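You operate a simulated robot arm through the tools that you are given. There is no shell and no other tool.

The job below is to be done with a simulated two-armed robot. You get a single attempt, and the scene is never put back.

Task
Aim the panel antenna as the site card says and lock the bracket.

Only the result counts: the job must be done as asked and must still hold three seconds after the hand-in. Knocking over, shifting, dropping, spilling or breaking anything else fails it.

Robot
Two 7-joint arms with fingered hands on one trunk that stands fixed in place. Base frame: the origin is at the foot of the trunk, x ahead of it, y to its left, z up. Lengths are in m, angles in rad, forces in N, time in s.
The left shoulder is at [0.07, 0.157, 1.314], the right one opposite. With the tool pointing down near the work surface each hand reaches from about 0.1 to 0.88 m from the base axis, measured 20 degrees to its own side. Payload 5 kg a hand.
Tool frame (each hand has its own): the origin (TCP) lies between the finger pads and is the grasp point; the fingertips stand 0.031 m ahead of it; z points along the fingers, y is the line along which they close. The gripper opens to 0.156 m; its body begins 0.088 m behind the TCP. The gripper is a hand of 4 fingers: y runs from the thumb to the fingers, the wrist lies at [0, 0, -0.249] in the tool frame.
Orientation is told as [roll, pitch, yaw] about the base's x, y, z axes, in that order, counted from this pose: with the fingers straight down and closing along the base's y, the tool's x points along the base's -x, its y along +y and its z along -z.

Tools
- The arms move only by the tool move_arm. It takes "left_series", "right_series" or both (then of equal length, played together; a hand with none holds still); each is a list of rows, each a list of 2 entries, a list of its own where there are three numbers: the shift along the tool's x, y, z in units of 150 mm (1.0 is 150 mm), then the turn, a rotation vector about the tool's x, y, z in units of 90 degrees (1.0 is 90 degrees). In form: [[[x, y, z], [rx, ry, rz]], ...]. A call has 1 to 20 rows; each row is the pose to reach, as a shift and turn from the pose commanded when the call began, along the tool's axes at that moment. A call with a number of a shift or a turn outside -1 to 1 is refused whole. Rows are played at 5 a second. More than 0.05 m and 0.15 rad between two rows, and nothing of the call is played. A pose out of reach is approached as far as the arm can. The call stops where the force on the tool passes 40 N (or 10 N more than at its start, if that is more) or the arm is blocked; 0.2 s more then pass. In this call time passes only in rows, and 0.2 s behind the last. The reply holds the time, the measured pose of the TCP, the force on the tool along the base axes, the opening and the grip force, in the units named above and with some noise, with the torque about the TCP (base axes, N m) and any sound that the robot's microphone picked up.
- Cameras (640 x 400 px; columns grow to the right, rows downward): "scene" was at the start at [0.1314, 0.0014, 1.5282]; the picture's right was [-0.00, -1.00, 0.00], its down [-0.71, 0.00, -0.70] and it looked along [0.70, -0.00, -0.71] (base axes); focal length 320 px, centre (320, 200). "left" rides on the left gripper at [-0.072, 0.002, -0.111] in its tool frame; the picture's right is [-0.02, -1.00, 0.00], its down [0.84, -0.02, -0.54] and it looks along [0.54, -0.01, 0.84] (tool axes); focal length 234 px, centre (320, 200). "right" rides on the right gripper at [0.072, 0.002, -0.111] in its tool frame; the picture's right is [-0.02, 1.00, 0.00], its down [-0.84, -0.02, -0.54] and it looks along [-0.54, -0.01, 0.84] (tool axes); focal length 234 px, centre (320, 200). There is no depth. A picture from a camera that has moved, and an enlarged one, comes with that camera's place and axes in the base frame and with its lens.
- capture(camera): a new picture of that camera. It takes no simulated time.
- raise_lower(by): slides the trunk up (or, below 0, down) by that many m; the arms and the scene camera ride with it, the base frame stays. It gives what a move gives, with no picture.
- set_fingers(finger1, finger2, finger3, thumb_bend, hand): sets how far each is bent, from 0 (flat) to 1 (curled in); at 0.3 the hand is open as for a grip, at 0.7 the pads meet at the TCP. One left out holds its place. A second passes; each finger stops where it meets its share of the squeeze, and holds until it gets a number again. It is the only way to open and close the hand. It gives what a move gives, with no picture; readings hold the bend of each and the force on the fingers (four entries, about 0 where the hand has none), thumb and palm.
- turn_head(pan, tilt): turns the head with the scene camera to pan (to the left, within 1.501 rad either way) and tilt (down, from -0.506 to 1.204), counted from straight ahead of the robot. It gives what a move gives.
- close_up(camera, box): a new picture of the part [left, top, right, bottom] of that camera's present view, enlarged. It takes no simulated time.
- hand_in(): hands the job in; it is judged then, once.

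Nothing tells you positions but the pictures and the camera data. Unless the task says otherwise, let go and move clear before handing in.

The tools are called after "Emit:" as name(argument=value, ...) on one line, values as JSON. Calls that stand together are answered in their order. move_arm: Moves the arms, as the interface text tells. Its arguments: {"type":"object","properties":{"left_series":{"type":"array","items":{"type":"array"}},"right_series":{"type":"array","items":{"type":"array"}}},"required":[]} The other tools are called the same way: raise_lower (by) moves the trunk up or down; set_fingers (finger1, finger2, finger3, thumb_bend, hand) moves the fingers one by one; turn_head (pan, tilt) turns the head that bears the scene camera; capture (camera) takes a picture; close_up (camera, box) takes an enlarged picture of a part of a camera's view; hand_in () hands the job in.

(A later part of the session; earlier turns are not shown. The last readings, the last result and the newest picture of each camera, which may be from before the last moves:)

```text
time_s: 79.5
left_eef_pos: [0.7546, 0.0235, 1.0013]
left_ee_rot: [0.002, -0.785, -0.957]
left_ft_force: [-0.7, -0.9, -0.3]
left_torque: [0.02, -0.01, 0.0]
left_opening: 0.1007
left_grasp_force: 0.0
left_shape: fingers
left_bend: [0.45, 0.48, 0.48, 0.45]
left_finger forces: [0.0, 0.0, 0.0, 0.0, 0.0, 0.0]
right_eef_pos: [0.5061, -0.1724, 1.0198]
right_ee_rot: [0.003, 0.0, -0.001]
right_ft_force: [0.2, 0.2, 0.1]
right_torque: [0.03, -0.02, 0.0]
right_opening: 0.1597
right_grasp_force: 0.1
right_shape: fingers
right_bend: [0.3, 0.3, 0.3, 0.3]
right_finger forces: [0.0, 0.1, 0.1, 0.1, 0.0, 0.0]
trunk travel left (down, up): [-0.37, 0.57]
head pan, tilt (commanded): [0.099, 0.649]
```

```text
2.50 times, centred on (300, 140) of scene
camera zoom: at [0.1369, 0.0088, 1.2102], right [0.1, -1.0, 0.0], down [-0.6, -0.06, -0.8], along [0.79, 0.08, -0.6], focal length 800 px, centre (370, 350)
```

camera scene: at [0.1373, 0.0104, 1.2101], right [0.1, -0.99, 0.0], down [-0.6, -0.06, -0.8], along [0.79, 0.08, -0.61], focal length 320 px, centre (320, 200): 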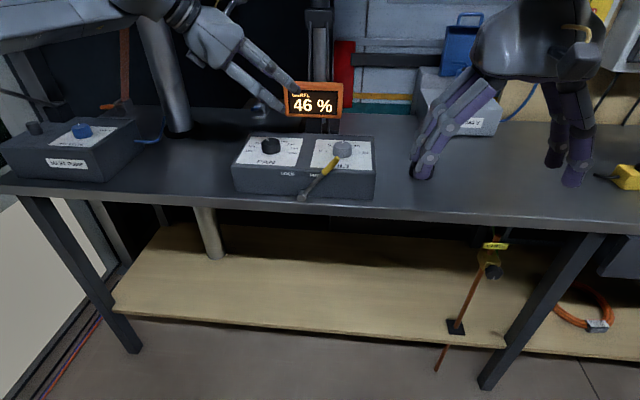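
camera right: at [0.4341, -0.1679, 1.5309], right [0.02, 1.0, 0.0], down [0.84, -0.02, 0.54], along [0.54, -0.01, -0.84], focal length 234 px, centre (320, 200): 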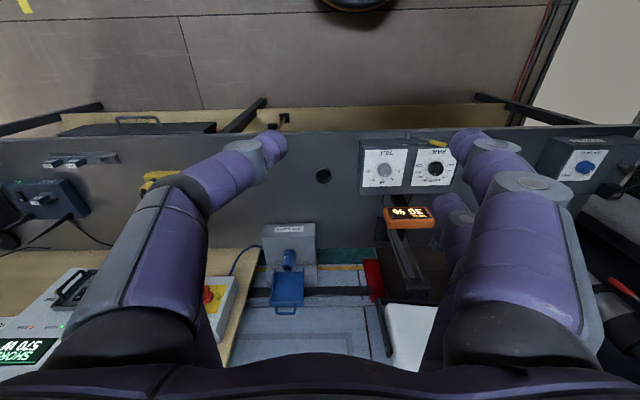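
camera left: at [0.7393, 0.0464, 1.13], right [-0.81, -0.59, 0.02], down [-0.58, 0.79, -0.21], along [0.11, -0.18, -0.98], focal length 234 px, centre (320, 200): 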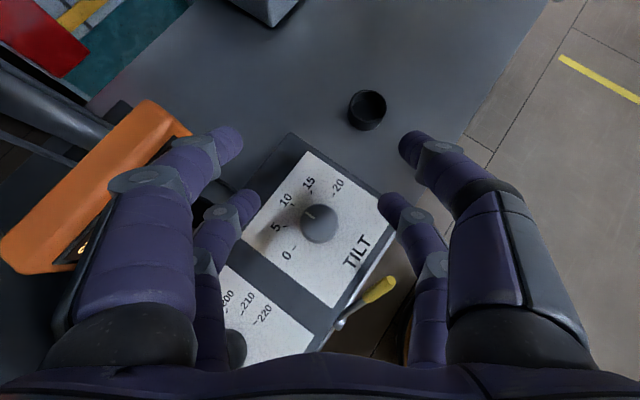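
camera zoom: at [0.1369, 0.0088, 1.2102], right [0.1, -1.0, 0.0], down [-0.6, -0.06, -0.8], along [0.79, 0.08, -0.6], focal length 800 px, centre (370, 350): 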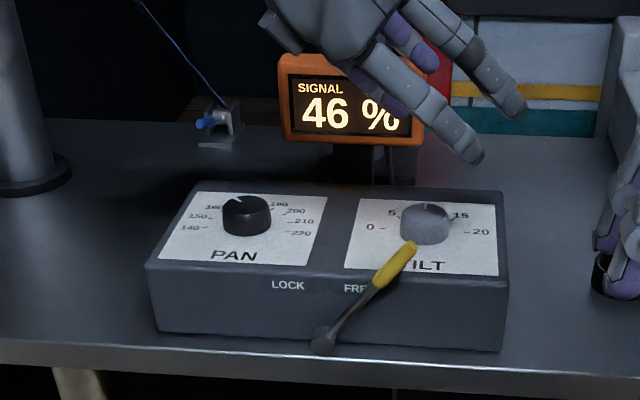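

The hover is aligned and the TILT knob sits at about (0.7535, 0.0215). I'll zoom in on the TILT dial to read its ticks, then descend part way.

Emit:
close_up(camera="left", box=[240, 140, 400, 310])

Emit:
set_fingers(hand="left", finger1=0.5, finger2=0.5, finger3=0.5, thumb_bend=0.5)

Emit:
move_arm(left_series=[[[0.1, -0.002, 0.095], [0, 0, 0]], [[0.2, -0.004, 0.19], [0, 0, 0]], [[0.28, -0.005, 0.266], [0, 0, 0]], [[0.341, -0.005, 0.325], [0, 0, 0]]])

Emit:
capture(camera="left")

Emit:
close_up(camera="scene", box=[200, 60, 400, 220])

```text
2.35 times, centred on (320, 225) of left
camera zoom: at [0.7393, 0.0464, 1.13], right [-0.81, -0.59, 0.02], down [-0.58, 0.79, -0.21], along [0.11, -0.18, -0.98], focal length 551 px, centre (320, 141)
```

zoom: 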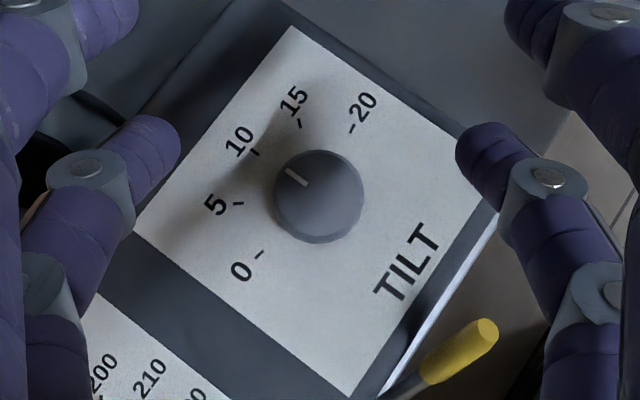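

```text
time_s: 80.5
left_eef_pos: [0.7538, 0.0231, 1.0]
left_ee_rot: [0.0, -0.786, -0.959]
left_ft_force: [-0.1, 0.4, -1.4]
left_torque: [-0.02, 0.0, -0.01]
left_opening: 0.0816
left_grasp_force: 0.0
left_shape: fingers
left_bend: [0.5, 0.5, 0.5, 0.5]
left_finger forces: [0.0, 0.0, 0.1, 0.0, 0.1, 0.1]
right_eef_pos: [0.5063, -0.1691, 1.0206]
right_ee_rot: [0.0, 0.001, -0.001]
right_ft_force: [0.2, -1.1, -0.1]
right_torque: [0.01, 0.01, 0.0]
right_opening: 0.1598
right_grasp_force: 0.1
right_shape: fingers
right_bend: [0.3, 0.3, 0.3, 0.3]
right_finger forces: [0.1, 0.0, 0.0, 0.0, 0.1, 0.0]
trunk travel left (down, up): [-0.37, 0.57]
head pan, tilt (commanded): [0.099, 0.649]
```

```text
time_s: 81.5
left_eef_pos: [0.7521, 0.0251, 0.9308]
left_ee_rot: [-0.001, -0.786, -0.957]
left_ft_force: [0.3, 0.1, -0.2]
left_torque: [0.01, -0.01, -0.01]
left_opening: 0.0818
left_grasp_force: 0.0
left_shape: fingers
left_bend: [0.5, 0.5, 0.5, 0.5]
left_finger forces: [0.0, 0.1, 0.1, 0.0, 0.0, 0.1]
right_eef_pos: [0.5065, -0.1719, 1.0192]
right_ee_rot: [0.001, 0.0, -0.001]
right_ft_force: [-0.5, -0.6, 0.8]
right_torque: [-0.01, -0.02, 0.0]
right_opening: 0.1597
right_grasp_force: 0.1
right_shape: fingers
right_bend: [0.3, 0.3, 0.3, 0.3]
right_finger forces: [0.0, 0.0, 0.1, 0.0, 0.0, 0.1]
trunk travel left (down, up): [-0.37, 0.57]
head pan, tilt (commanded): [0.099, 0.649]
```

```text
taken
camera left: at [0.7373, 0.0493, 1.0596], right [-0.81, -0.59, 0.02], down [-0.58, 0.79, -0.21], along [0.11, -0.18, -0.98], focal length 234 px, centre (320, 200)
```

left: 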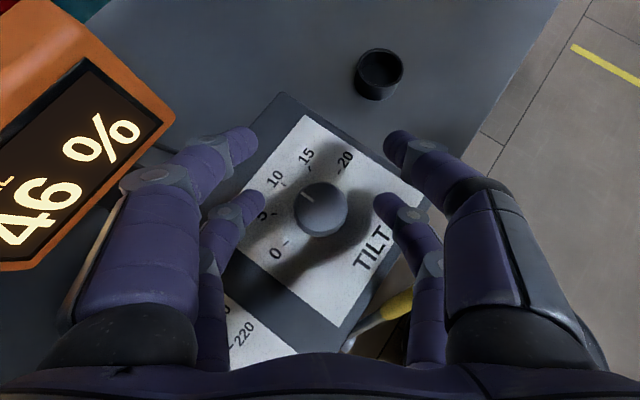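

```text
2.50 times, centred on (300, 140) of scene
camera zoom: at [0.137, 0.0103, 1.2102], right [0.1, -1.0, 0.0], down [-0.6, -0.06, -0.8], along [0.79, 0.08, -0.6], focal length 800 px, centre (370, 350)
```

zoom: 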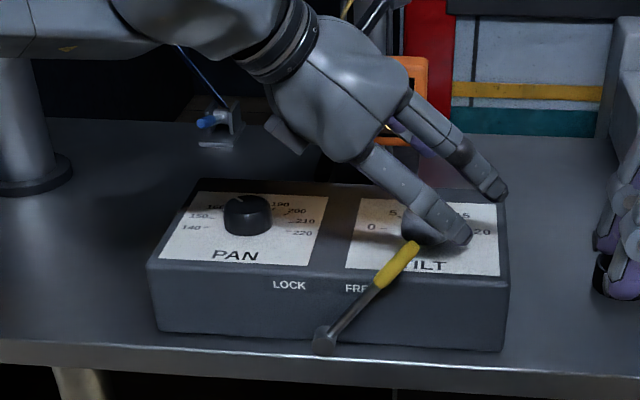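

The TILT ticks fit 40° of knob per 5, with 0 at 80° counter-clockwise from the top, and the pointer is at about 10.4. So the knob needs about 83° counter-clockwise. I'll make the final descent and watch the force.

Emit:
move_arm(left_series=[[[0.025, -0.003, 0.033], [0, 0, 0]], [[0.049, -0.005, 0.065], [0, 0, 0]]])

Emit:
capture(camera="left")

Emit:
close_up(camera="scene", box=[240, 80, 380, 200])

```text
time_s: 82.0
left_eef_pos: [0.7533, 0.0224, 0.919]
left_ee_rot: [0.001, -0.784, -0.957]
left_ft_force: [0.4, -0.2, 0.0]
left_torque: [-0.01, -0.04, -0.02]
left_opening: 0.082
left_grasp_force: 0.0
left_shape: fingers
left_bend: [0.5, 0.5, 0.5, 0.5]
left_finger forces: [0.0, 0.0, 0.0, 0.0, 0.0, 0.0]
right_eef_pos: [0.5064, -0.1706, 1.0206]
right_ee_rot: [0.0, 0.0, 0.001]
right_ft_force: [-0.2, 1.0, 0.4]
right_torque: [-0.01, -0.01, 0.01]
right_opening: 0.1596
right_grasp_force: 0.1
right_shape: fingers
right_bend: [0.3, 0.3, 0.3, 0.3]
right_finger forces: [0.0, 0.0, 0.0, 0.0, 0.1, 0.0]
trunk travel left (down, up): [-0.37, 0.57]
head pan, tilt (commanded): [0.099, 0.649]
```

```text
taken
camera left: at [0.7376, 0.0471, 1.0475], right [-0.81, -0.59, 0.02], down [-0.58, 0.79, -0.21], along [0.11, -0.18, -0.98], focal length 234 px, centre (320, 200)
```

left: 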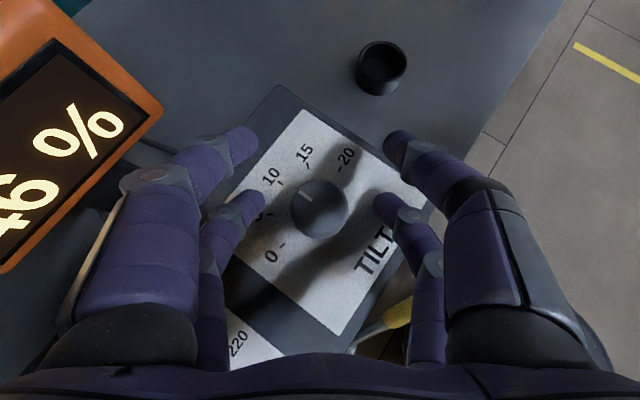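

```text
3.33 times, centred on (310, 140) of scene
camera zoom: at [0.1368, 0.0101, 1.2102], right [0.1, -1.0, 0.0], down [-0.6, -0.06, -0.8], along [0.79, 0.08, -0.6], focal length 1067 px, centre (353, 400)
```

zoom: 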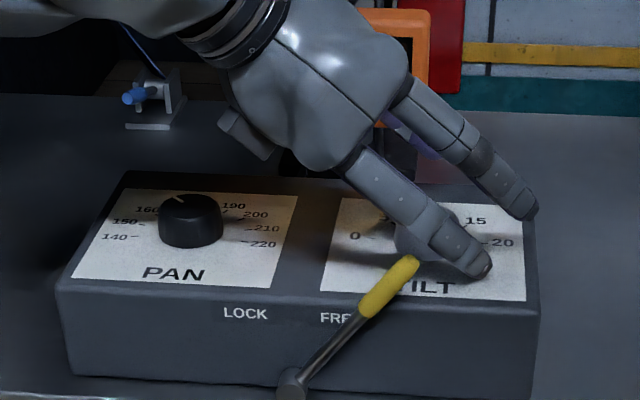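

No contact yet and the knob is centred. I'll close finger2 and finger3 in two steps.

Emit:
set_fingers(hand="left", finger2=0.58, finger3=0.58)

Emit:
close_up(camera="left", box=[230, 120, 410, 290])

```text
time_s: 83.0
left_eef_pos: [0.7521, 0.0221, 0.9173]
left_ee_rot: [0.002, -0.786, -0.957]
left_ft_force: [-0.3, 0.1, 0.5]
left_torque: [0.01, -0.01, 0.03]
left_opening: 0.0818
left_grasp_force: 0.0
left_shape: fingers
left_bend: [0.5, 0.57, 0.57, 0.5]
left_finger forces: [0.1, 0.1, 0.0, 0.1, 0.0, 0.1]
right_eef_pos: [0.5066, -0.1704, 1.0198]
right_ee_rot: [-0.001, 0.0, 0.001]
right_ft_force: [0.3, -0.6, 0.1]
right_torque: [0.01, -0.01, 0.04]
right_opening: 0.1595
right_grasp_force: 0.2
right_shape: fingers
right_bend: [0.3, 0.3, 0.3, 0.3]
right_finger forces: [0.0, 0.1, 0.1, 0.1, 0.1, 0.0]
trunk travel left (down, up): [-0.37, 0.57]
head pan, tilt (commanded): [0.099, 0.649]
```

```text
2.35 times, centred on (320, 205) of left
camera zoom: at [0.7376, 0.0471, 1.0479], right [-0.81, -0.59, 0.02], down [-0.58, 0.79, -0.21], along [0.11, -0.18, -0.98], focal length 551 px, centre (320, 188)
```

zoom: 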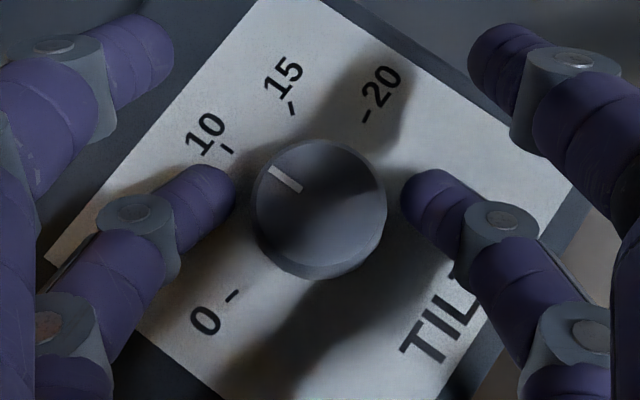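

The knob is about 4 mm nearer the wrist side than the pinch line, so I'll nudge the hand and then grip.

Emit:
move_arm(left_series=[[[0.019, 0, -0.019], [0, 0, 0]]])

Emit:
set_fingers(hand="left", finger2=0.68, finger3=0.68)

Emit:
close_up(camera="left", box=[230, 120, 410, 290])

Emit:
close_up(camera="scene", box=[240, 80, 380, 200])

```text
time_s: 83.5
left_eef_pos: [0.7505, 0.0268, 0.9178]
left_ee_rot: [0.003, -0.787, -0.958]
left_ft_force: [-0.6, 0.3, -0.2]
left_torque: [0.03, 0.0, 0.03]
left_opening: 0.0815
left_grasp_force: 0.0
left_shape: fingers
left_bend: [0.5, 0.57, 0.57, 0.5]
left_finger forces: [0.0, 0.1, 0.1, 0.0, 0.1, 0.1]
right_eef_pos: [0.506, -0.1707, 1.0194]
right_ee_rot: [-0.001, 0.0, 0.001]
right_ft_force: [-0.2, 0.2, -0.6]
right_torque: [-0.01, -0.03, 0.0]
right_opening: 0.1596
right_grasp_force: 0.0
right_shape: fingers
right_bend: [0.3, 0.3, 0.3, 0.3]
right_finger forces: [0.0, 0.0, 0.0, 0.1, 0.0, 0.0]
trunk travel left (down, up): [-0.37, 0.57]
head pan, tilt (commanded): [0.099, 0.649]
```

```text
time_s: 84.5
left_eef_pos: [0.7502, 0.0263, 0.9186]
left_ee_rot: [-0.001, -0.785, -0.959]
left_ft_force: [0.2, -0.2, -0.8]
left_torque: [0.0, 0.01, 0.02]
left_opening: 0.0817
left_grasp_force: 7.1
left_shape: fingers
left_bend: [0.5, 0.61, 0.61, 0.5]
left_finger forces: [0.0, 7.2, 6.6, 0.0, 0.0, 0.1]
right_eef_pos: [0.5055, -0.1707, 1.0207]
right_ee_rot: [0.001, 0.001, -0.001]
right_ft_force: [-1.3, 0.0, 0.3]
right_torque: [0.0, -0.01, 0.0]
right_opening: 0.1597
right_grasp_force: 0.0
right_shape: fingers
right_bend: [0.3, 0.3, 0.3, 0.3]
right_finger forces: [0.0, 0.0, 0.0, 0.0, 0.1, 0.1]
trunk travel left (down, up): [-0.37, 0.57]
head pan, tilt (commanded): [0.099, 0.649]
```

```text
2.35 times, centred on (320, 205) of left
camera zoom: at [0.7353, 0.0503, 1.0479], right [-0.81, -0.59, 0.02], down [-0.58, 0.79, -0.21], along [0.11, -0.18, -0.98], focal length 551 px, centre (320, 188)
```

zoom: 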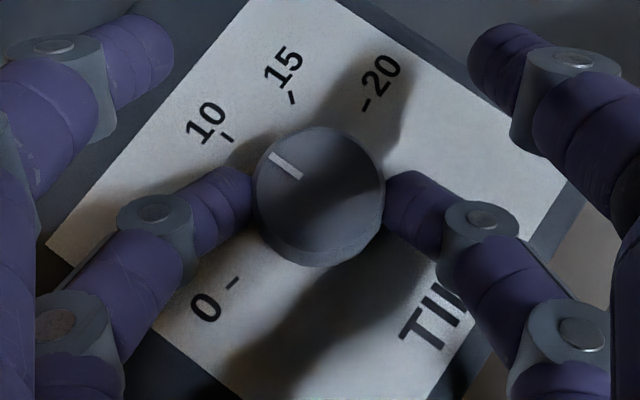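

```text
3.33 times, centred on (310, 140) of scene
camera zoom: at [0.1369, 0.0101, 1.2102], right [0.1, -1.0, 0.0], down [-0.6, -0.06, -0.8], along [0.79, 0.08, -0.6], focal length 1067 px, centre (353, 400)
```

zoom: 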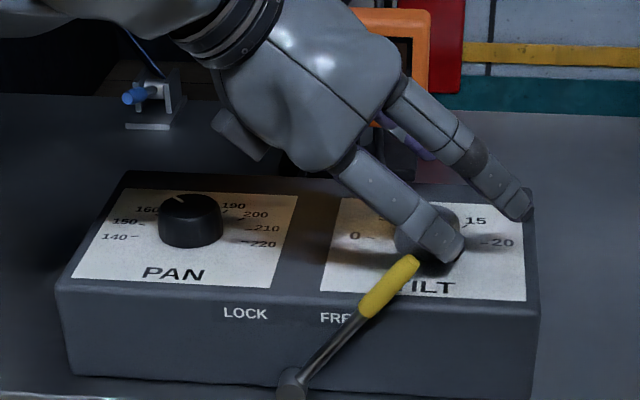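

The grip on TILT is symmetrical at about 7 N. I'll turn counter-clockwise 22.5° first and check.

Emit:
move_arm(left_series=[[[-0.0002, -0.0043, 0.0002], [-0.0589, 0, -0.0589]], [[-0.0008, -0.0086, 0.0008], [-0.1179, 0, -0.1179]], [[-0.0018, -0.0128, 0.0018], [-0.1768, 0, -0.1768]]])

Emit:
close_up(camera="left", box=[230, 120, 410, 290])

Emit:
capture(camera="scene")

```text
time_s: 85.2
left_eef_pos: [0.7479, 0.0251, 0.9178]
left_ee_rot: [0.005, -0.785, -0.567]
left_ft_force: [0.8, 0.1, 0.7]
left_torque: [-0.01, -0.08, -0.02]
left_opening: 0.0814
left_grasp_force: 7.9
left_shape: fingers
left_bend: [0.5, 0.61, 0.61, 0.5]
left_finger forces: [0.0, 7.3, 7.4, 0.0, 0.0, 0.0]
right_eef_pos: [0.5057, -0.1716, 1.0196]
right_ee_rot: [0.0, 0.001, 0.001]
right_ft_force: [-0.2, -0.1, 0.6]
right_torque: [0.0, 0.0, 0.05]
right_opening: 0.1596
right_grasp_force: 0.0
right_shape: fingers
right_bend: [0.3, 0.3, 0.3, 0.3]
right_finger forces: [0.1, 0.0, 0.0, 0.0, 0.0, 0.0]
trunk travel left (down, up): [-0.37, 0.57]
head pan, tilt (commanded): [0.099, 0.649]
```

```text
2.35 times, centred on (320, 205) of left
camera zoom: at [0.7257, 0.0411, 1.0479], right [-0.52, -0.85, 0.01], down [-0.84, 0.51, -0.21], along [0.17, -0.12, -0.98], focal length 551 px, centre (320, 188)
```

zoom: 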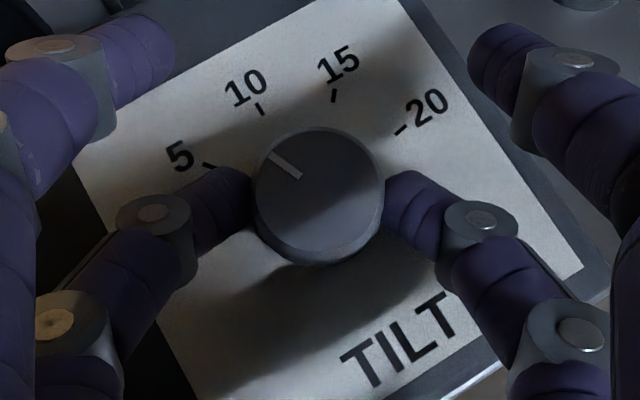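

```text
taken
camera scene: at [0.1367, 0.0095, 1.2102], right [0.1, -1.0, 0.0], down [-0.6, -0.06, -0.8], along [0.79, 0.08, -0.6], focal length 320 px, centre (320, 200)
```

scene: 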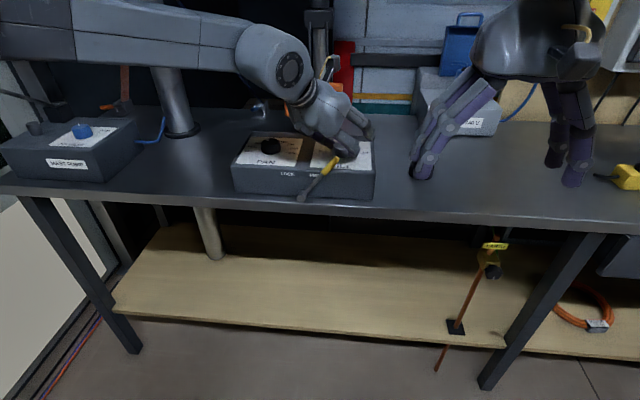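

The knob follows cleanly. I'll continue another 24°.

Emit:
move_arm(left_series=[[[-0.0002, -0.0046, 0.0002], [-0.0629, 0, -0.0629]], [[-0.0009, -0.0092, 0.0009], [-0.1257, 0, -0.1257]], [[-0.002, -0.0135, 0.002], [-0.1886, 0, -0.1886]]])

Emit:
close_up(camera="left", box=[230, 120, 410, 290])

Emit:
capture(camera="left")

```text
time_s: 86.0
left_eef_pos: [0.7482, 0.0234, 0.9185]
left_ee_rot: [0.0, -0.787, -0.146]
left_ft_force: [2.0, -1.8, 0.9]
left_torque: [-0.07, -0.06, -0.03]
left_opening: 0.0813
left_grasp_force: 7.7
left_shape: fingers
left_bend: [0.5, 0.61, 0.61, 0.5]
left_finger forces: [0.0, 6.5, 8.4, 0.0, 0.0, 0.0]
right_eef_pos: [0.5064, -0.1716, 1.0198]
right_ee_rot: [0.0, 0.001, 0.0]
right_ft_force: [0.3, -0.1, 1.2]
right_torque: [0.0, 0.01, -0.01]
right_opening: 0.1596
right_grasp_force: 0.0
right_shape: fingers
right_bend: [0.3, 0.3, 0.3, 0.3]
right_finger forces: [0.0, 0.1, 0.0, 0.0, 0.0, 0.1]
trunk travel left (down, up): [-0.37, 0.57]
head pan, tilt (commanded): [0.099, 0.649]
```

```text
2.35 times, centred on (320, 205) of left
camera zoom: at [0.7203, 0.0295, 1.0478], right [-0.13, -0.99, 0.02], down [-0.97, 0.12, -0.21], along [0.2, -0.04, -0.98], focal length 551 px, centre (320, 188)
```

zoom: 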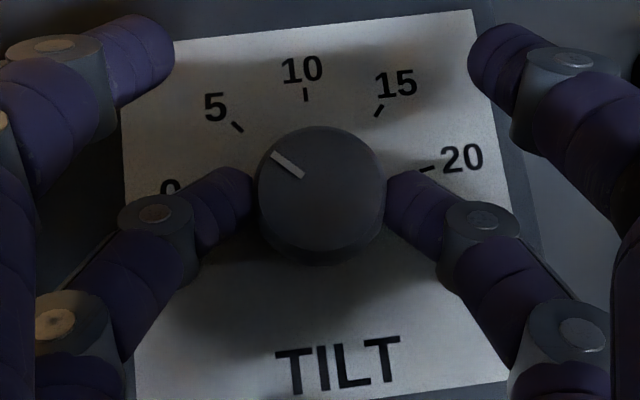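

```text
taken
camera left: at [0.7203, 0.0295, 1.0478], right [-0.13, -0.99, 0.02], down [-0.97, 0.12, -0.21], along [0.2, -0.04, -0.98], focal length 234 px, centre (320, 200)
```

left: 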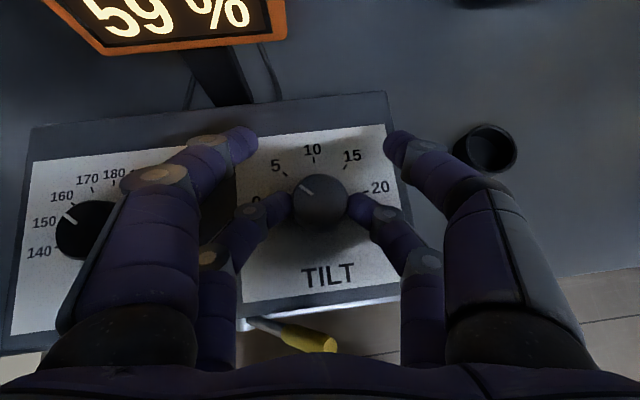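

The signal is at 59 % and TILT reads about 4.6. I'm near the end of the stroke, so I'll open the pinch, rotate back 45° around the knob, and regrip.

Emit:
set_fingers(hand="left", finger2=0.5, finger3=0.5)

Emit:
move_arm(left_series=[[[-0.0283, 0, -0.0283], [0, 0, 0]], [[-0.0285, 0.0043, -0.0281], [0.0589, 0, 0.0589]], [[-0.0291, 0.0086, -0.0275], [0.1179, 0, 0.1179]], [[-0.0301, 0.0128, -0.0265], [0.1768, 0, 0.1768]], [[-0.0315, 0.0167, -0.0251], [0.2357, 0, 0.2357]], [[-0.0332, 0.0203, -0.0234], [0.2946, 0, 0.2946]], [[-0.0352, 0.0236, -0.0214], [0.3536, 0, 0.3536]], [[-0.0069, 0.0236, 0.0069], [0.3536, 0, 0.3536]]])

Emit:
close_up(camera="left", box=[230, 120, 410, 290])

```text
time_s: 87.0
left_eef_pos: [0.747, 0.0237, 0.9177]
left_ee_rot: [0.001, -0.785, -0.146]
left_ft_force: [0.6, 0.1, 0.1]
left_torque: [0.01, 0.0, 0.01]
left_opening: 0.0815
left_grasp_force: 0.1
left_shape: fingers
left_bend: [0.5, 0.5, 0.5, 0.5]
left_finger forces: [0.0, 0.1, 0.1, 0.0, 0.1, 0.0]
right_eef_pos: [0.5064, -0.1699, 1.0195]
right_ee_rot: [-0.001, 0.0, 0.0]
right_ft_force: [0.5, 1.0, 0.8]
right_torque: [0.0, -0.04, 0.0]
right_opening: 0.1596
right_grasp_force: 0.0
right_shape: fingers
right_bend: [0.3, 0.3, 0.3, 0.3]
right_finger forces: [0.1, 0.0, 0.1, 0.0, 0.1, 0.0]
trunk travel left (down, up): [-0.37, 0.57]
head pan, tilt (commanded): [0.099, 0.649]
```

```text
time_s: 88.8
left_eef_pos: [0.7483, 0.0266, 0.9183]
left_ee_rot: [0.002, -0.784, -0.933]
left_ft_force: [-0.2, 0.3, -0.7]
left_torque: [0.02, 0.0, -0.01]
left_opening: 0.0809
left_grasp_force: 0.1
left_shape: fingers
left_bend: [0.5, 0.5, 0.5, 0.5]
left_finger forces: [0.0, 0.0, 0.1, 0.0, 0.1, 0.0]
right_eef_pos: [0.5059, -0.171, 1.0209]
right_ee_rot: [0.001, -0.001, 0.0]
right_ft_force: [-0.5, 0.0, -0.7]
right_torque: [0.0, -0.04, -0.01]
right_opening: 0.1598
right_grasp_force: 0.1
right_shape: fingers
right_bend: [0.3, 0.3, 0.3, 0.3]
right_finger forces: [0.1, 0.0, 0.0, 0.0, 0.1, 0.0]
trunk travel left (down, up): [-0.37, 0.57]
head pan, tilt (commanded): [0.099, 0.649]
```

```text
2.35 times, centred on (320, 205) of left
camera zoom: at [0.7341, 0.05, 1.0481], right [-0.79, -0.61, 0.02], down [-0.6, 0.77, -0.21], along [0.11, -0.17, -0.98], focal length 551 px, centre (320, 188)
```

zoom: 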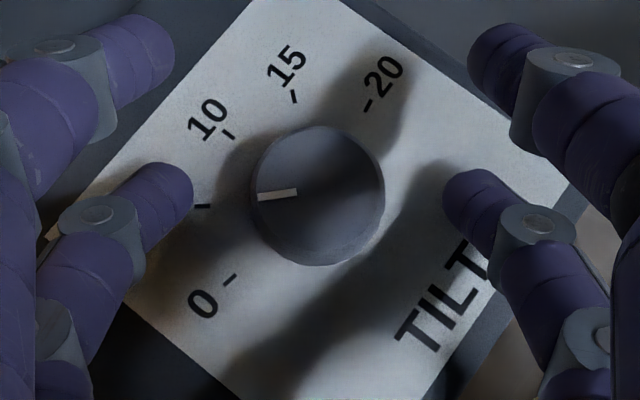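

The pointer holds at about 4.4, so roughly 35° remain. I'll regrip and turn 34°.

Emit:
set_fingers(hand="left", finger2=0.68, finger3=0.68)

Emit:
move_arm(left_series=[[[-0.0002, -0.0039, 0.0002], [-0.0534, 0, -0.0534]], [[-0.0007, -0.0078, 0.0007], [-0.1068, 0, -0.1068]], [[-0.0015, -0.0116, 0.0015], [-0.1603, 0, -0.1603]], [[-0.0026, -0.0152, 0.0026], [-0.2137, 0, -0.2137]], [[-0.004, -0.0186, 0.004], [-0.2671, 0, -0.2671]]])

Emit:
close_up(camera="left", box=[230, 120, 410, 290])

Emit:
capture(camera="left")

```text
time_s: 89.8
left_eef_pos: [0.7499, 0.0269, 0.9176]
left_ee_rot: [0.0, -0.786, -0.933]
left_ft_force: [0.7, -0.3, -0.2]
left_torque: [-0.03, -0.01, 0.0]
left_opening: 0.0812
left_grasp_force: 6.8
left_shape: fingers
left_bend: [0.5, 0.61, 0.61, 0.5]
left_finger forces: [0.1, 7.0, 6.7, 0.1, 0.0, 0.0]
right_eef_pos: [0.5058, -0.1705, 1.0187]
right_ee_rot: [0.0, 0.001, 0.001]
right_ft_force: [0.4, -0.2, 0.1]
right_torque: [-0.03, 0.0, -0.01]
right_opening: 0.1597
right_grasp_force: 0.0
right_shape: fingers
right_bend: [0.3, 0.3, 0.3, 0.3]
right_finger forces: [0.1, 0.1, 0.0, 0.0, 0.0, 0.0]
trunk travel left (down, up): [-0.37, 0.57]
head pan, tilt (commanded): [0.099, 0.649]
```

```text
time_s: 91.0
left_eef_pos: [0.7475, 0.0248, 0.9175]
left_ee_rot: [0.001, -0.788, -0.339]
left_ft_force: [-0.6, -1.6, -0.4]
left_torque: [-0.04, -0.02, -0.01]
left_opening: 0.0813
left_grasp_force: 7.9
left_shape: fingers
left_bend: [0.5, 0.61, 0.61, 0.5]
left_finger forces: [0.0, 6.8, 8.2, 0.0, 0.0, 0.1]
right_eef_pos: [0.5051, -0.1717, 1.0192]
right_ee_rot: [0.001, 0.001, 0.001]
right_ft_force: [0.1, 0.1, -1.8]
right_torque: [-0.03, 0.05, -0.02]
right_opening: 0.1597
right_grasp_force: 0.1
right_shape: fingers
right_bend: [0.3, 0.3, 0.3, 0.3]
right_finger forces: [0.1, 0.0, 0.0, 0.1, 0.0, 0.1]
trunk travel left (down, up): [-0.37, 0.57]
head pan, tilt (commanded): [0.099, 0.649]
```

```text
2.35 times, centred on (320, 205) of left
camera zoom: at [0.722, 0.0351, 1.0476], right [-0.32, -0.95, 0.02], down [-0.93, 0.31, -0.21], along [0.19, -0.08, -0.98], focal length 551 px, centre (320, 188)
```

zoom: 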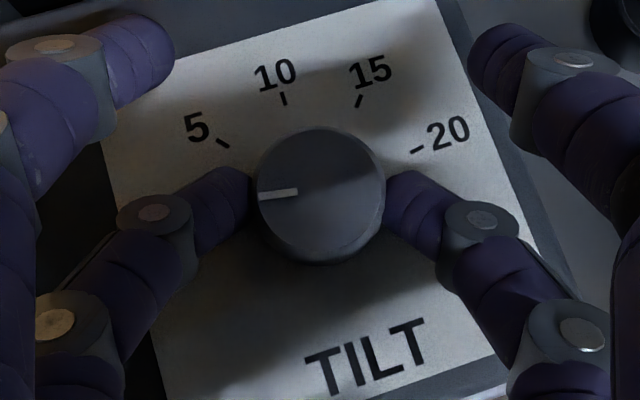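

```text
taken
camera left: at [0.722, 0.0351, 1.0476], right [-0.32, -0.95, 0.02], down [-0.93, 0.31, -0.21], along [0.19, -0.08, -0.98], focal length 234 px, centre (320, 200)
```

left: 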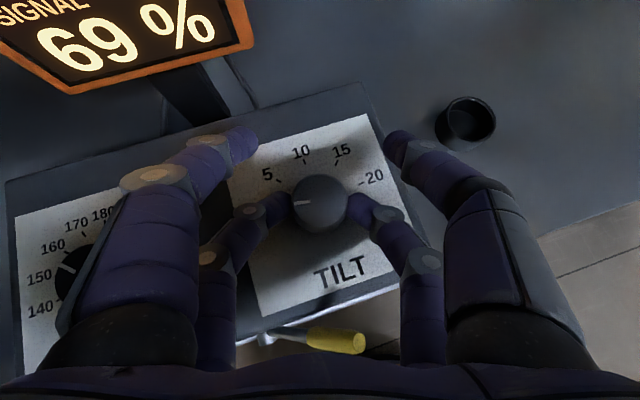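

TILT reads about 0.3 and the signal is 69 %. I'll turn a further 2.5° to land on 0.

Emit:
move_arm(left_series=[[[0, -0.0008, 0], [-0.0098, 0, -0.0098]], [[0, -0.0015, 0], [-0.0196, 0, -0.0196]]])

Emit:
close_up(camera="left", box=[230, 120, 410, 290])

Emit:
capture(camera="left")

```text
time_s: 91.7
left_eef_pos: [0.747, 0.0252, 0.9179]
left_ee_rot: [0.001, -0.785, -0.297]
left_ft_force: [-1.6, -1.3, 0.2]
left_torque: [-0.01, 0.04, -0.16]
left_opening: 0.0813
left_grasp_force: 7.2
left_shape: fingers
left_bend: [0.5, 0.61, 0.61, 0.5]
left_finger forces: [0.1, 6.9, 8.4, 0.0, 0.0, 0.1]
right_eef_pos: [0.5051, -0.1712, 1.0206]
right_ee_rot: [-0.001, 0.001, 0.0]
right_ft_force: [0.1, 0.6, 0.1]
right_torque: [0.0, 0.02, -0.06]
right_opening: 0.1597
right_grasp_force: 0.1
right_shape: fingers
right_bend: [0.3, 0.3, 0.3, 0.3]
right_finger forces: [0.0, 0.0, 0.0, 0.1, 0.1, 0.1]
trunk travel left (down, up): [-0.37, 0.57]
head pan, tilt (commanded): [0.099, 0.649]
```

```text
2.35 times, centred on (320, 205) of left
camera zoom: at [0.7216, 0.0338, 1.0476], right [-0.27, -0.96, 0.02], down [-0.94, 0.27, -0.21], along [0.2, -0.07, -0.98], focal length 551 px, centre (320, 188)
```

zoom: 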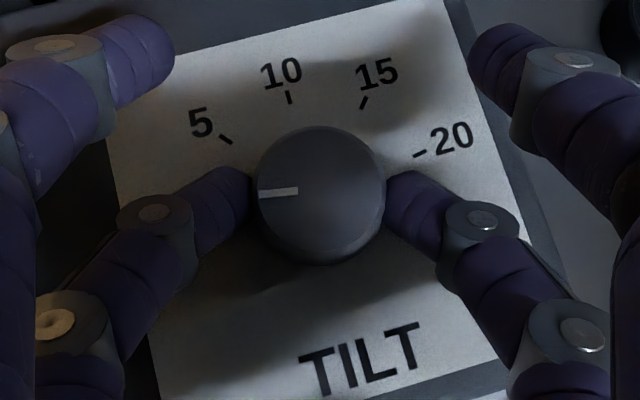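

```text
taken
camera left: at [0.7216, 0.0338, 1.0476], right [-0.27, -0.96, 0.02], down [-0.94, 0.27, -0.21], along [0.2, -0.07, -0.98], focal length 234 px, centre (320, 200)
```

left: 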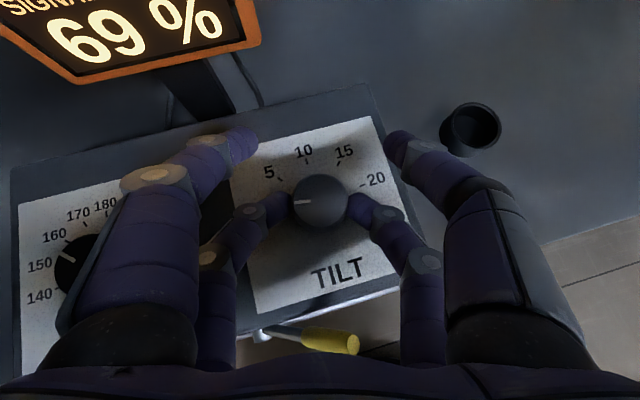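

Torque about the vertical rose slightly to 0.16 N m while the signal stayed at 69 %, which suggests TILT has met its end stop at 0. I'll release, lift clear, and inspect both dials.

Emit:
set_fingers(hand="left", finger2=0.5, finger3=0.5)

Emit:
move_arm(left_series=[[[-0.12, 0, -0.12], [0, 0, 0]], [[-0.24, 0, -0.24], [0, 0, 0]], [[-0.36, 0, -0.36], [0, 0, 0]], [[-0.48, 0, -0.48], [0, 0, 0]], [[-0.6, 0, -0.6], [0, 0, 0]]])

Emit:
capture(camera="left")

Emit:
close_up(camera="left", box=[120, 140, 400, 320])

Emit:
close_up(camera="scene", box=[210, 80, 390, 210])

```text
time_s: 92.7
left_eef_pos: [0.7488, 0.0257, 0.9183]
left_ee_rot: [0.0, -0.786, -0.294]
left_ft_force: [-0.6, -0.1, 0.3]
left_torque: [0.01, 0.02, 0.0]
left_opening: 0.0816
left_grasp_force: 0.0
left_shape: fingers
left_bend: [0.5, 0.5, 0.5, 0.5]
left_finger forces: [0.1, 0.0, 0.0, 0.0, 0.0, 0.0]
right_eef_pos: [0.5058, -0.1707, 1.0189]
right_ee_rot: [0.0, 0.001, -0.001]
right_ft_force: [-0.4, -0.2, -0.8]
right_torque: [-0.01, -0.02, 0.0]
right_opening: 0.1598
right_grasp_force: 0.1
right_shape: fingers
right_bend: [0.3, 0.3, 0.3, 0.3]
right_finger forces: [0.0, 0.1, 0.1, 0.1, 0.1, 0.1]
trunk travel left (down, up): [-0.37, 0.57]
head pan, tilt (commanded): [0.099, 0.649]
```

```text
time_s: 93.8
left_eef_pos: [0.7488, 0.0241, 1.045]
left_ee_rot: [0.001, -0.783, -0.293]
left_ft_force: [0.3, 0.0, 0.0]
left_torque: [0.01, 0.01, 0.01]
left_opening: 0.0812
left_grasp_force: 0.0
left_shape: fingers
left_bend: [0.5, 0.5, 0.5, 0.5]
left_finger forces: [0.1, 0.1, 0.0, 0.0, 0.0, 0.0]
right_eef_pos: [0.5067, -0.1703, 1.0195]
right_ee_rot: [-0.001, 0.001, -0.001]
right_ft_force: [0.1, 0.3, 0.0]
right_torque: [-0.02, 0.01, 0.01]
right_opening: 0.1596
right_grasp_force: 0.0
right_shape: fingers
right_bend: [0.3, 0.3, 0.3, 0.3]
right_finger forces: [0.0, 0.0, 0.0, 0.1, 0.1, 0.1]
trunk travel left (down, up): [-0.37, 0.57]
head pan, tilt (commanded): [0.099, 0.649]
```

```text
taken
camera left: at [0.7217, 0.034, 1.1749], right [-0.27, -0.96, 0.02], down [-0.94, 0.27, -0.21], along [0.2, -0.07, -0.98], focal length 234 px, centre (320, 200)
```

left: 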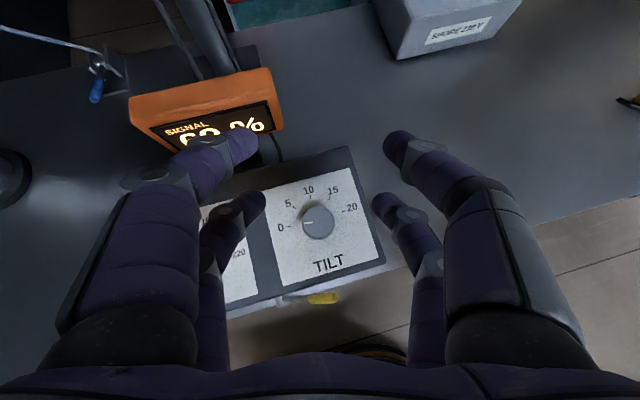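

```text
2.22 times, centred on (260, 230) of left
camera zoom: at [0.7217, 0.034, 1.1749], right [-0.27, -0.96, 0.02], down [-0.94, 0.27, -0.21], along [0.2, -0.07, -0.98], focal length 520 px, centre (453, 133)
```

zoom: 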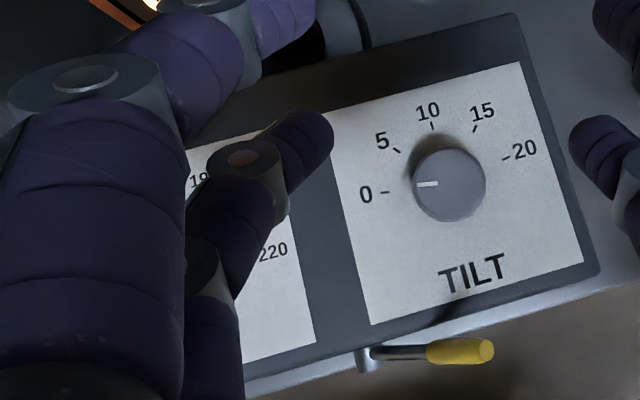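

```text
3.08 times, centred on (300, 145) of scene
camera zoom: at [0.1366, 0.0101, 1.2102], right [0.1, -1.0, 0.0], down [-0.6, -0.06, -0.8], along [0.79, 0.08, -0.6], focal length 985 px, centre (382, 369)
```

zoom: 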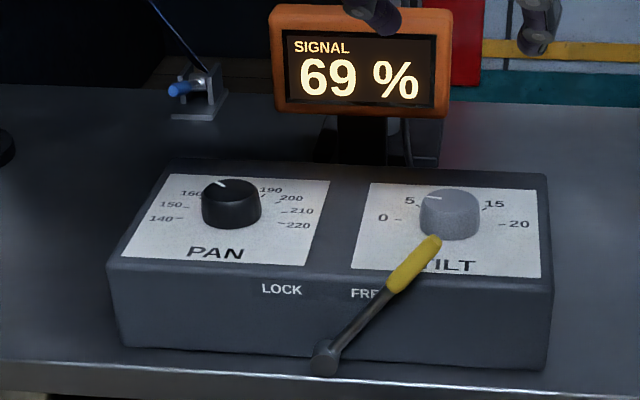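

TILT's pointer lines up with 0, PAN sits at 160, and the signal reads 69 %. Now for the lever: I'll retract the left hand to near the front edge, reduce the tilt to 25° and square the yaw, so the thumb side can push the lever back to LOCK.

Emit:
move_arm(left_series=[[[0.15, 0.02, -0.15], [0, 0, 0]], [[0.3, 0.04, -0.3], [0, 0, 0]], [[0.45, 0.059, -0.45], [0, 0, 0]]])

Emit:
move_arm(left_series=[[[0, 0, 0], [0, 0.074, 0]], [[0, 0, 0], [0, 0.148, 0]], [[0, 0, 0], [0, 0.222, 0]]])

Emit:
move_arm(left_series=[[[0, 0, 0], [-0.0263, 0, -0.0564]], [[0, 0, 0], [-0.0526, 0, -0.1128]], [[0, 0, 0], [-0.0789, 0, -0.1692]]])

Emit:
set_fingers(hand="left", finger1=0.47, finger2=0.47, finger3=0.47, thumb_bend=0.47)

Emit:
capture(camera="left")

Emit:
capture(camera="scene")

```text
time_s: 94.7
left_eef_pos: [0.6572, 0.0604, 1.0457]
left_ee_rot: [-0.001, -0.787, -0.297]
left_ft_force: [-0.1, 0.4, -0.5]
left_torque: [-0.01, -0.01, -0.02]
left_opening: 0.0813
left_grasp_force: 0.1
left_shape: fingers
left_bend: [0.5, 0.5, 0.5, 0.5]
left_finger forces: [0.0, 0.1, 0.1, 0.1, 0.0, 0.1]
right_eef_pos: [0.5044, -0.1708, 1.0216]
right_ee_rot: [0.0, -0.003, 0.0]
right_ft_force: [-0.8, -0.4, 0.3]
right_torque: [-0.04, -0.06, 0.04]
right_opening: 0.1598
right_grasp_force: 0.0
right_shape: fingers
right_bend: [0.3, 0.3, 0.3, 0.3]
right_finger forces: [0.0, 0.1, 0.0, 0.0, 0.0, 0.0]
trunk travel left (down, up): [-0.37, 0.57]
head pan, tilt (commanded): [0.099, 0.649]
```

```text
time_s: 95.5
left_eef_pos: [0.6601, 0.0605, 1.0441]
left_ee_rot: [-0.001, -0.435, -0.295]
left_ft_force: [-0.1, 0.2, 0.5]
left_torque: [-0.06, 0.0, -0.01]
left_opening: 0.0811
left_grasp_force: 0.1
left_shape: fingers
left_bend: [0.5, 0.5, 0.5, 0.5]
left_finger forces: [0.0, 0.1, 0.1, 0.1, 0.0, 0.0]
right_eef_pos: [0.5077, -0.17, 1.0186]
right_ee_rot: [0.001, 0.002, 0.0]
right_ft_force: [-0.3, -0.1, -0.6]
right_torque: [-0.01, 0.03, -0.07]
right_opening: 0.1599
right_grasp_force: 0.0
right_shape: fingers
right_bend: [0.3, 0.3, 0.3, 0.3]
right_finger forces: [0.1, 0.0, 0.0, 0.0, 0.1, 0.0]
trunk travel left (down, up): [-0.37, 0.57]
head pan, tilt (commanded): [0.099, 0.649]
```

```text
time_s: 96.2
left_eef_pos: [0.661, 0.0604, 1.0446]
left_ee_rot: [0.0, -0.437, 0.0]
left_ft_force: [0.8, -0.1, -0.4]
left_torque: [0.0, 0.02, 0.01]
left_opening: 0.0815
left_grasp_force: 0.0
left_shape: fingers
left_bend: [0.5, 0.5, 0.5, 0.5]
left_finger forces: [0.0, 0.0, 0.1, 0.0, 0.0, 0.1]
right_eef_pos: [0.5072, -0.1712, 1.0187]
right_ee_rot: [0.001, 0.002, 0.0]
right_ft_force: [-0.5, -0.2, -0.6]
right_torque: [0.01, 0.04, -0.05]
right_opening: 0.1596
right_grasp_force: 0.1
right_shape: fingers
right_bend: [0.3, 0.3, 0.3, 0.3]
right_finger forces: [0.0, 0.0, 0.0, 0.0, 0.0, 0.0]
trunk travel left (down, up): [-0.37, 0.57]
head pan, tilt (commanded): [0.099, 0.649]
```

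```text
time_s: 97.2
left_eef_pos: [0.6582, 0.0585, 1.0456]
left_ee_rot: [-0.001, -0.439, -0.002]
left_ft_force: [-0.1, -0.5, -0.5]
left_torque: [-0.03, -0.02, 0.0]
left_opening: 0.0922
left_grasp_force: 0.1
left_shape: fingers
left_bend: [0.47, 0.47, 0.47, 0.47]
left_finger forces: [0.0, 0.0, 0.0, 0.1, 0.0, 0.0]
right_eef_pos: [0.5059, -0.1712, 1.0193]
right_ee_rot: [0.001, 0.0, -0.001]
right_ft_force: [0.0, -0.4, -0.8]
right_torque: [0.01, 0.01, 0.03]
right_opening: 0.1595
right_grasp_force: 0.0
right_shape: fingers
right_bend: [0.3, 0.3, 0.3, 0.3]
right_finger forces: [0.0, 0.1, 0.1, 0.0, 0.0, 0.1]
trunk travel left (down, up): [-0.37, 0.57]
head pan, tilt (commanded): [0.099, 0.649]
```

```text
taken
camera left: at [0.6774, 0.0625, 1.1766], right [0.02, -1.0, 0.01], down [-0.99, -0.02, 0.14], along [-0.14, -0.01, -0.99], focal length 234 px, centre (320, 200)
```

left: 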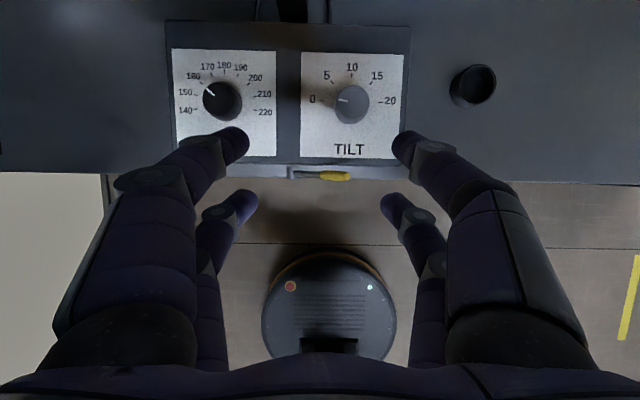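

```text
taken
camera scene: at [0.1368, 0.0101, 1.2102], right [0.1, -1.0, 0.0], down [-0.6, -0.06, -0.8], along [0.79, 0.08, -0.6], focal length 320 px, centre (320, 200)
```

scene: 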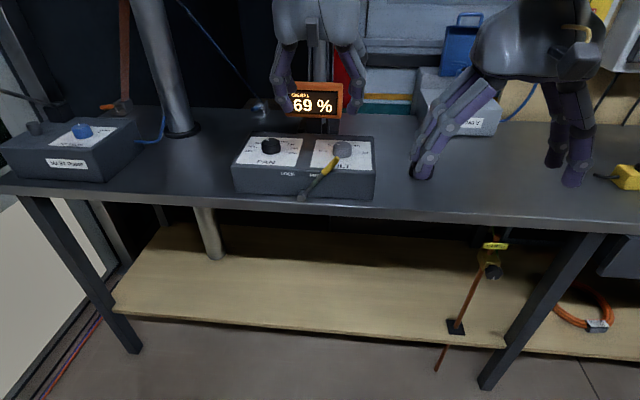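

Great overhead view of both dials, so I'll enlarge it to check the PAN and TILT readings before locking.

Emit:
close_up(camera="left", box=[165, 45, 295, 165])

Emit:
close_up(camera="left", box=[290, 45, 420, 165])

```text
3.33 times, centred on (230, 105) of left
camera zoom: at [0.6774, 0.0625, 1.1766], right [0.02, -1.0, 0.01], down [-0.99, -0.02, 0.14], along [-0.14, -0.01, -0.99], focal length 781 px, centre (620, 517)
```

zoom: 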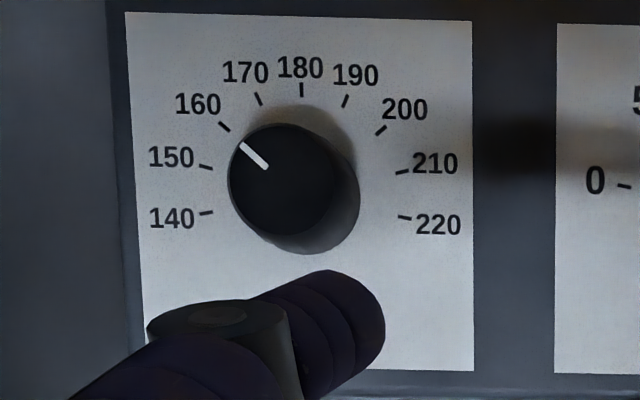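

```text
3.33 times, centred on (355, 105) of left
camera zoom: at [0.6774, 0.0625, 1.1766], right [0.02, -1.0, 0.01], down [-0.99, -0.02, 0.14], along [-0.14, -0.01, -0.99], focal length 781 px, centre (203, 517)
```

zoom: 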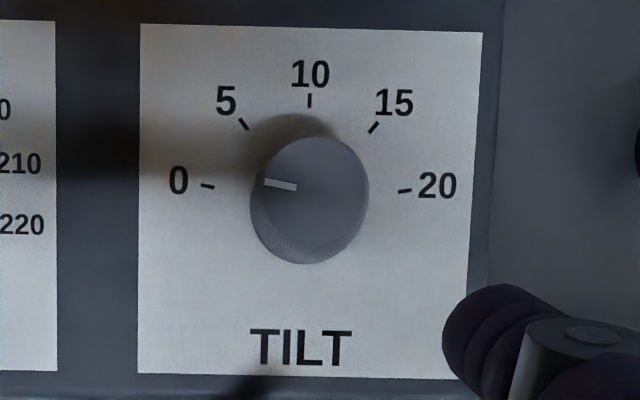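

Both dials read as the card says: PAN 160 and TILT 0. Now I'll lower the left hand with the lever between thumb and finger1.

Emit:
move_arm(left_series=[[[0.139, -0.137, -0.065], [0, 0, 0]], [[0.239, -0.137, 0.145], [0, 0, 0]], [[0.339, -0.137, 0.355], [0, 0, 0]], [[0.439, -0.137, 0.565], [0, 0, 0]], [[0.5, -0.137, 0.7], [0, 0, 0]], [[0.53, -0.137, 0.772], [0, 0, 0]]])

Emit:
capture(camera="left")

Emit:
close_up(camera="scene", box=[210, 80, 390, 210])

```text
time_s: 98.7
left_eef_pos: [0.6371, 0.0401, 0.9061]
left_ee_rot: [0.0, -0.436, -0.002]
left_ft_force: [0.3, 0.0, -0.8]
left_torque: [0.0, 0.0, -0.01]
left_opening: 0.0925
left_grasp_force: 0.1
left_shape: fingers
left_bend: [0.47, 0.47, 0.47, 0.47]
left_finger forces: [0.1, 0.0, 0.0, 0.0, 0.0, 0.0]
left hand out of reach, approached as far as the arm can: row 1
right_eef_pos: [0.5049, -0.1719, 1.0189]
right_ee_rot: [-0.001, -0.001, 0.002]
right_ft_force: [-0.2, -0.1, -0.6]
right_torque: [-0.02, -0.02, 0.0]
right_opening: 0.1596
right_grasp_force: 0.1
right_shape: fingers
right_bend: [0.3, 0.3, 0.3, 0.3]
right_finger forces: [0.0, 0.1, 0.0, 0.0, 0.0, 0.0]
trunk travel left (down, up): [-0.37, 0.57]
head pan, tilt (commanded): [0.099, 0.649]
```

```text
taken
camera left: at [0.6547, 0.0421, 1.0379], right [0.02, -1.0, 0.01], down [-0.99, -0.02, 0.14], along [-0.14, -0.01, -0.99], focal length 234 px, centre (320, 200)
```

left: 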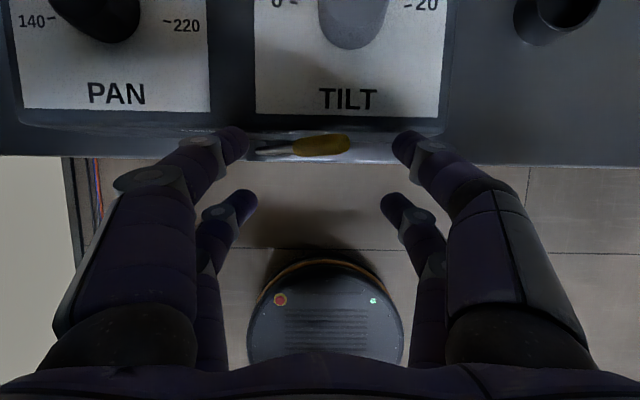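

```text
3.08 times, centred on (300, 145) of scene
camera zoom: at [0.1368, 0.0102, 1.2102], right [0.1, -0.99, 0.0], down [-0.6, -0.06, -0.8], along [0.79, 0.08, -0.6], focal length 985 px, centre (382, 369)
```

zoom: 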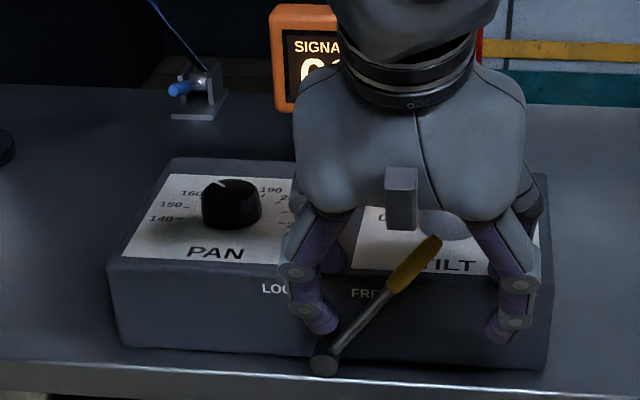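

The lever lies between thumb and finger1 with no contact. I'll sweep toward +y to bring it up past vertical.

Emit:
move_arm(left_series=[[[0, 0.08, 0], [0, 0, 0]], [[0, 0.16, 0], [0, 0, 0]], [[0, 0.24, 0], [0, 0, 0]], [[0, 0.32, 0], [0, 0, 0]], [[0, 0.4, 0], [0, 0, 0]], [[0, 0.48, 0], [0, 0, 0]], [[0, 0.56, 0], [0, 0, 0]]])

Emit:
capture(camera="left")

Emit:
close_up(camera="scene", box=[210, 80, 390, 210])

```text
time_s: 100.2
left_eef_pos: [0.6373, 0.1246, 0.9063]
left_ee_rot: [-0.002, -0.438, -0.001]
left_ft_force: [0.7, -0.3, -0.1]
left_torque: [0.0, 0.01, -0.02]
left_opening: 0.0937
left_grasp_force: 0.7
left_shape: fingers
left_bend: [0.47, 0.47, 0.47, 0.47]
left_finger forces: [0.1, 0.0, 0.1, 0.0, 0.4, 0.1]
right_eef_pos: [0.5072, -0.1706, 1.0199]
right_ee_rot: [0.0, 0.001, 0.0]
right_ft_force: [0.7, -0.6, -0.2]
right_torque: [-0.02, 0.01, 0.02]
right_opening: 0.1594
right_grasp_force: 0.0
right_shape: fingers
right_bend: [0.3, 0.3, 0.3, 0.3]
right_finger forces: [0.0, 0.0, 0.0, 0.0, 0.1, 0.0]
trunk travel left (down, up): [-0.37, 0.57]
head pan, tilt (commanded): [0.099, 0.649]
```

```text
taken
camera left: at [0.6542, 0.1261, 1.0382], right [0.02, -1.0, 0.01], down [-0.99, -0.02, 0.14], along [-0.14, -0.01, -0.99], focal length 234 px, centre (320, 200)
```

left: 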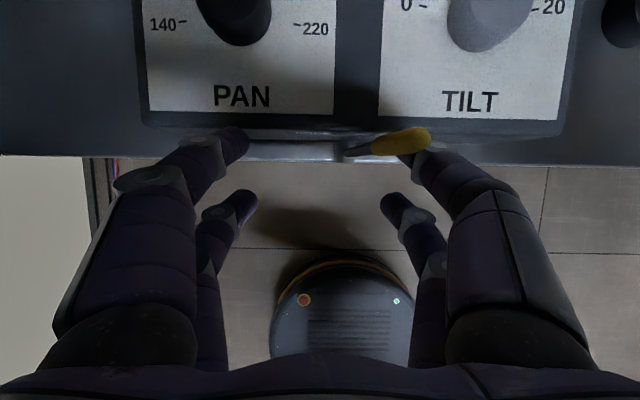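

```text
3.08 times, centred on (300, 145) of scene
camera zoom: at [0.1365, 0.0104, 1.2103], right [0.1, -0.99, 0.0], down [-0.6, -0.06, -0.8], along [0.79, 0.08, -0.6], focal length 985 px, centre (382, 369)
```

zoom: 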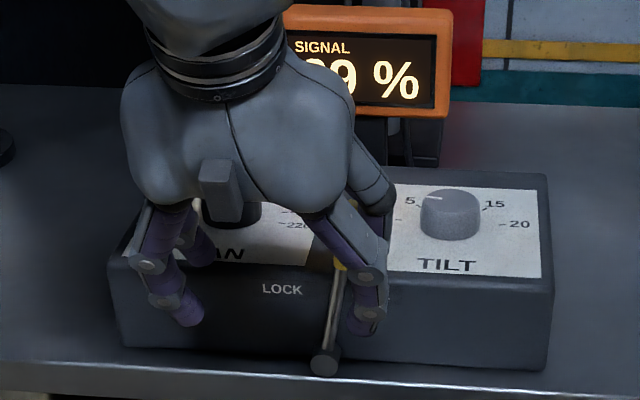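

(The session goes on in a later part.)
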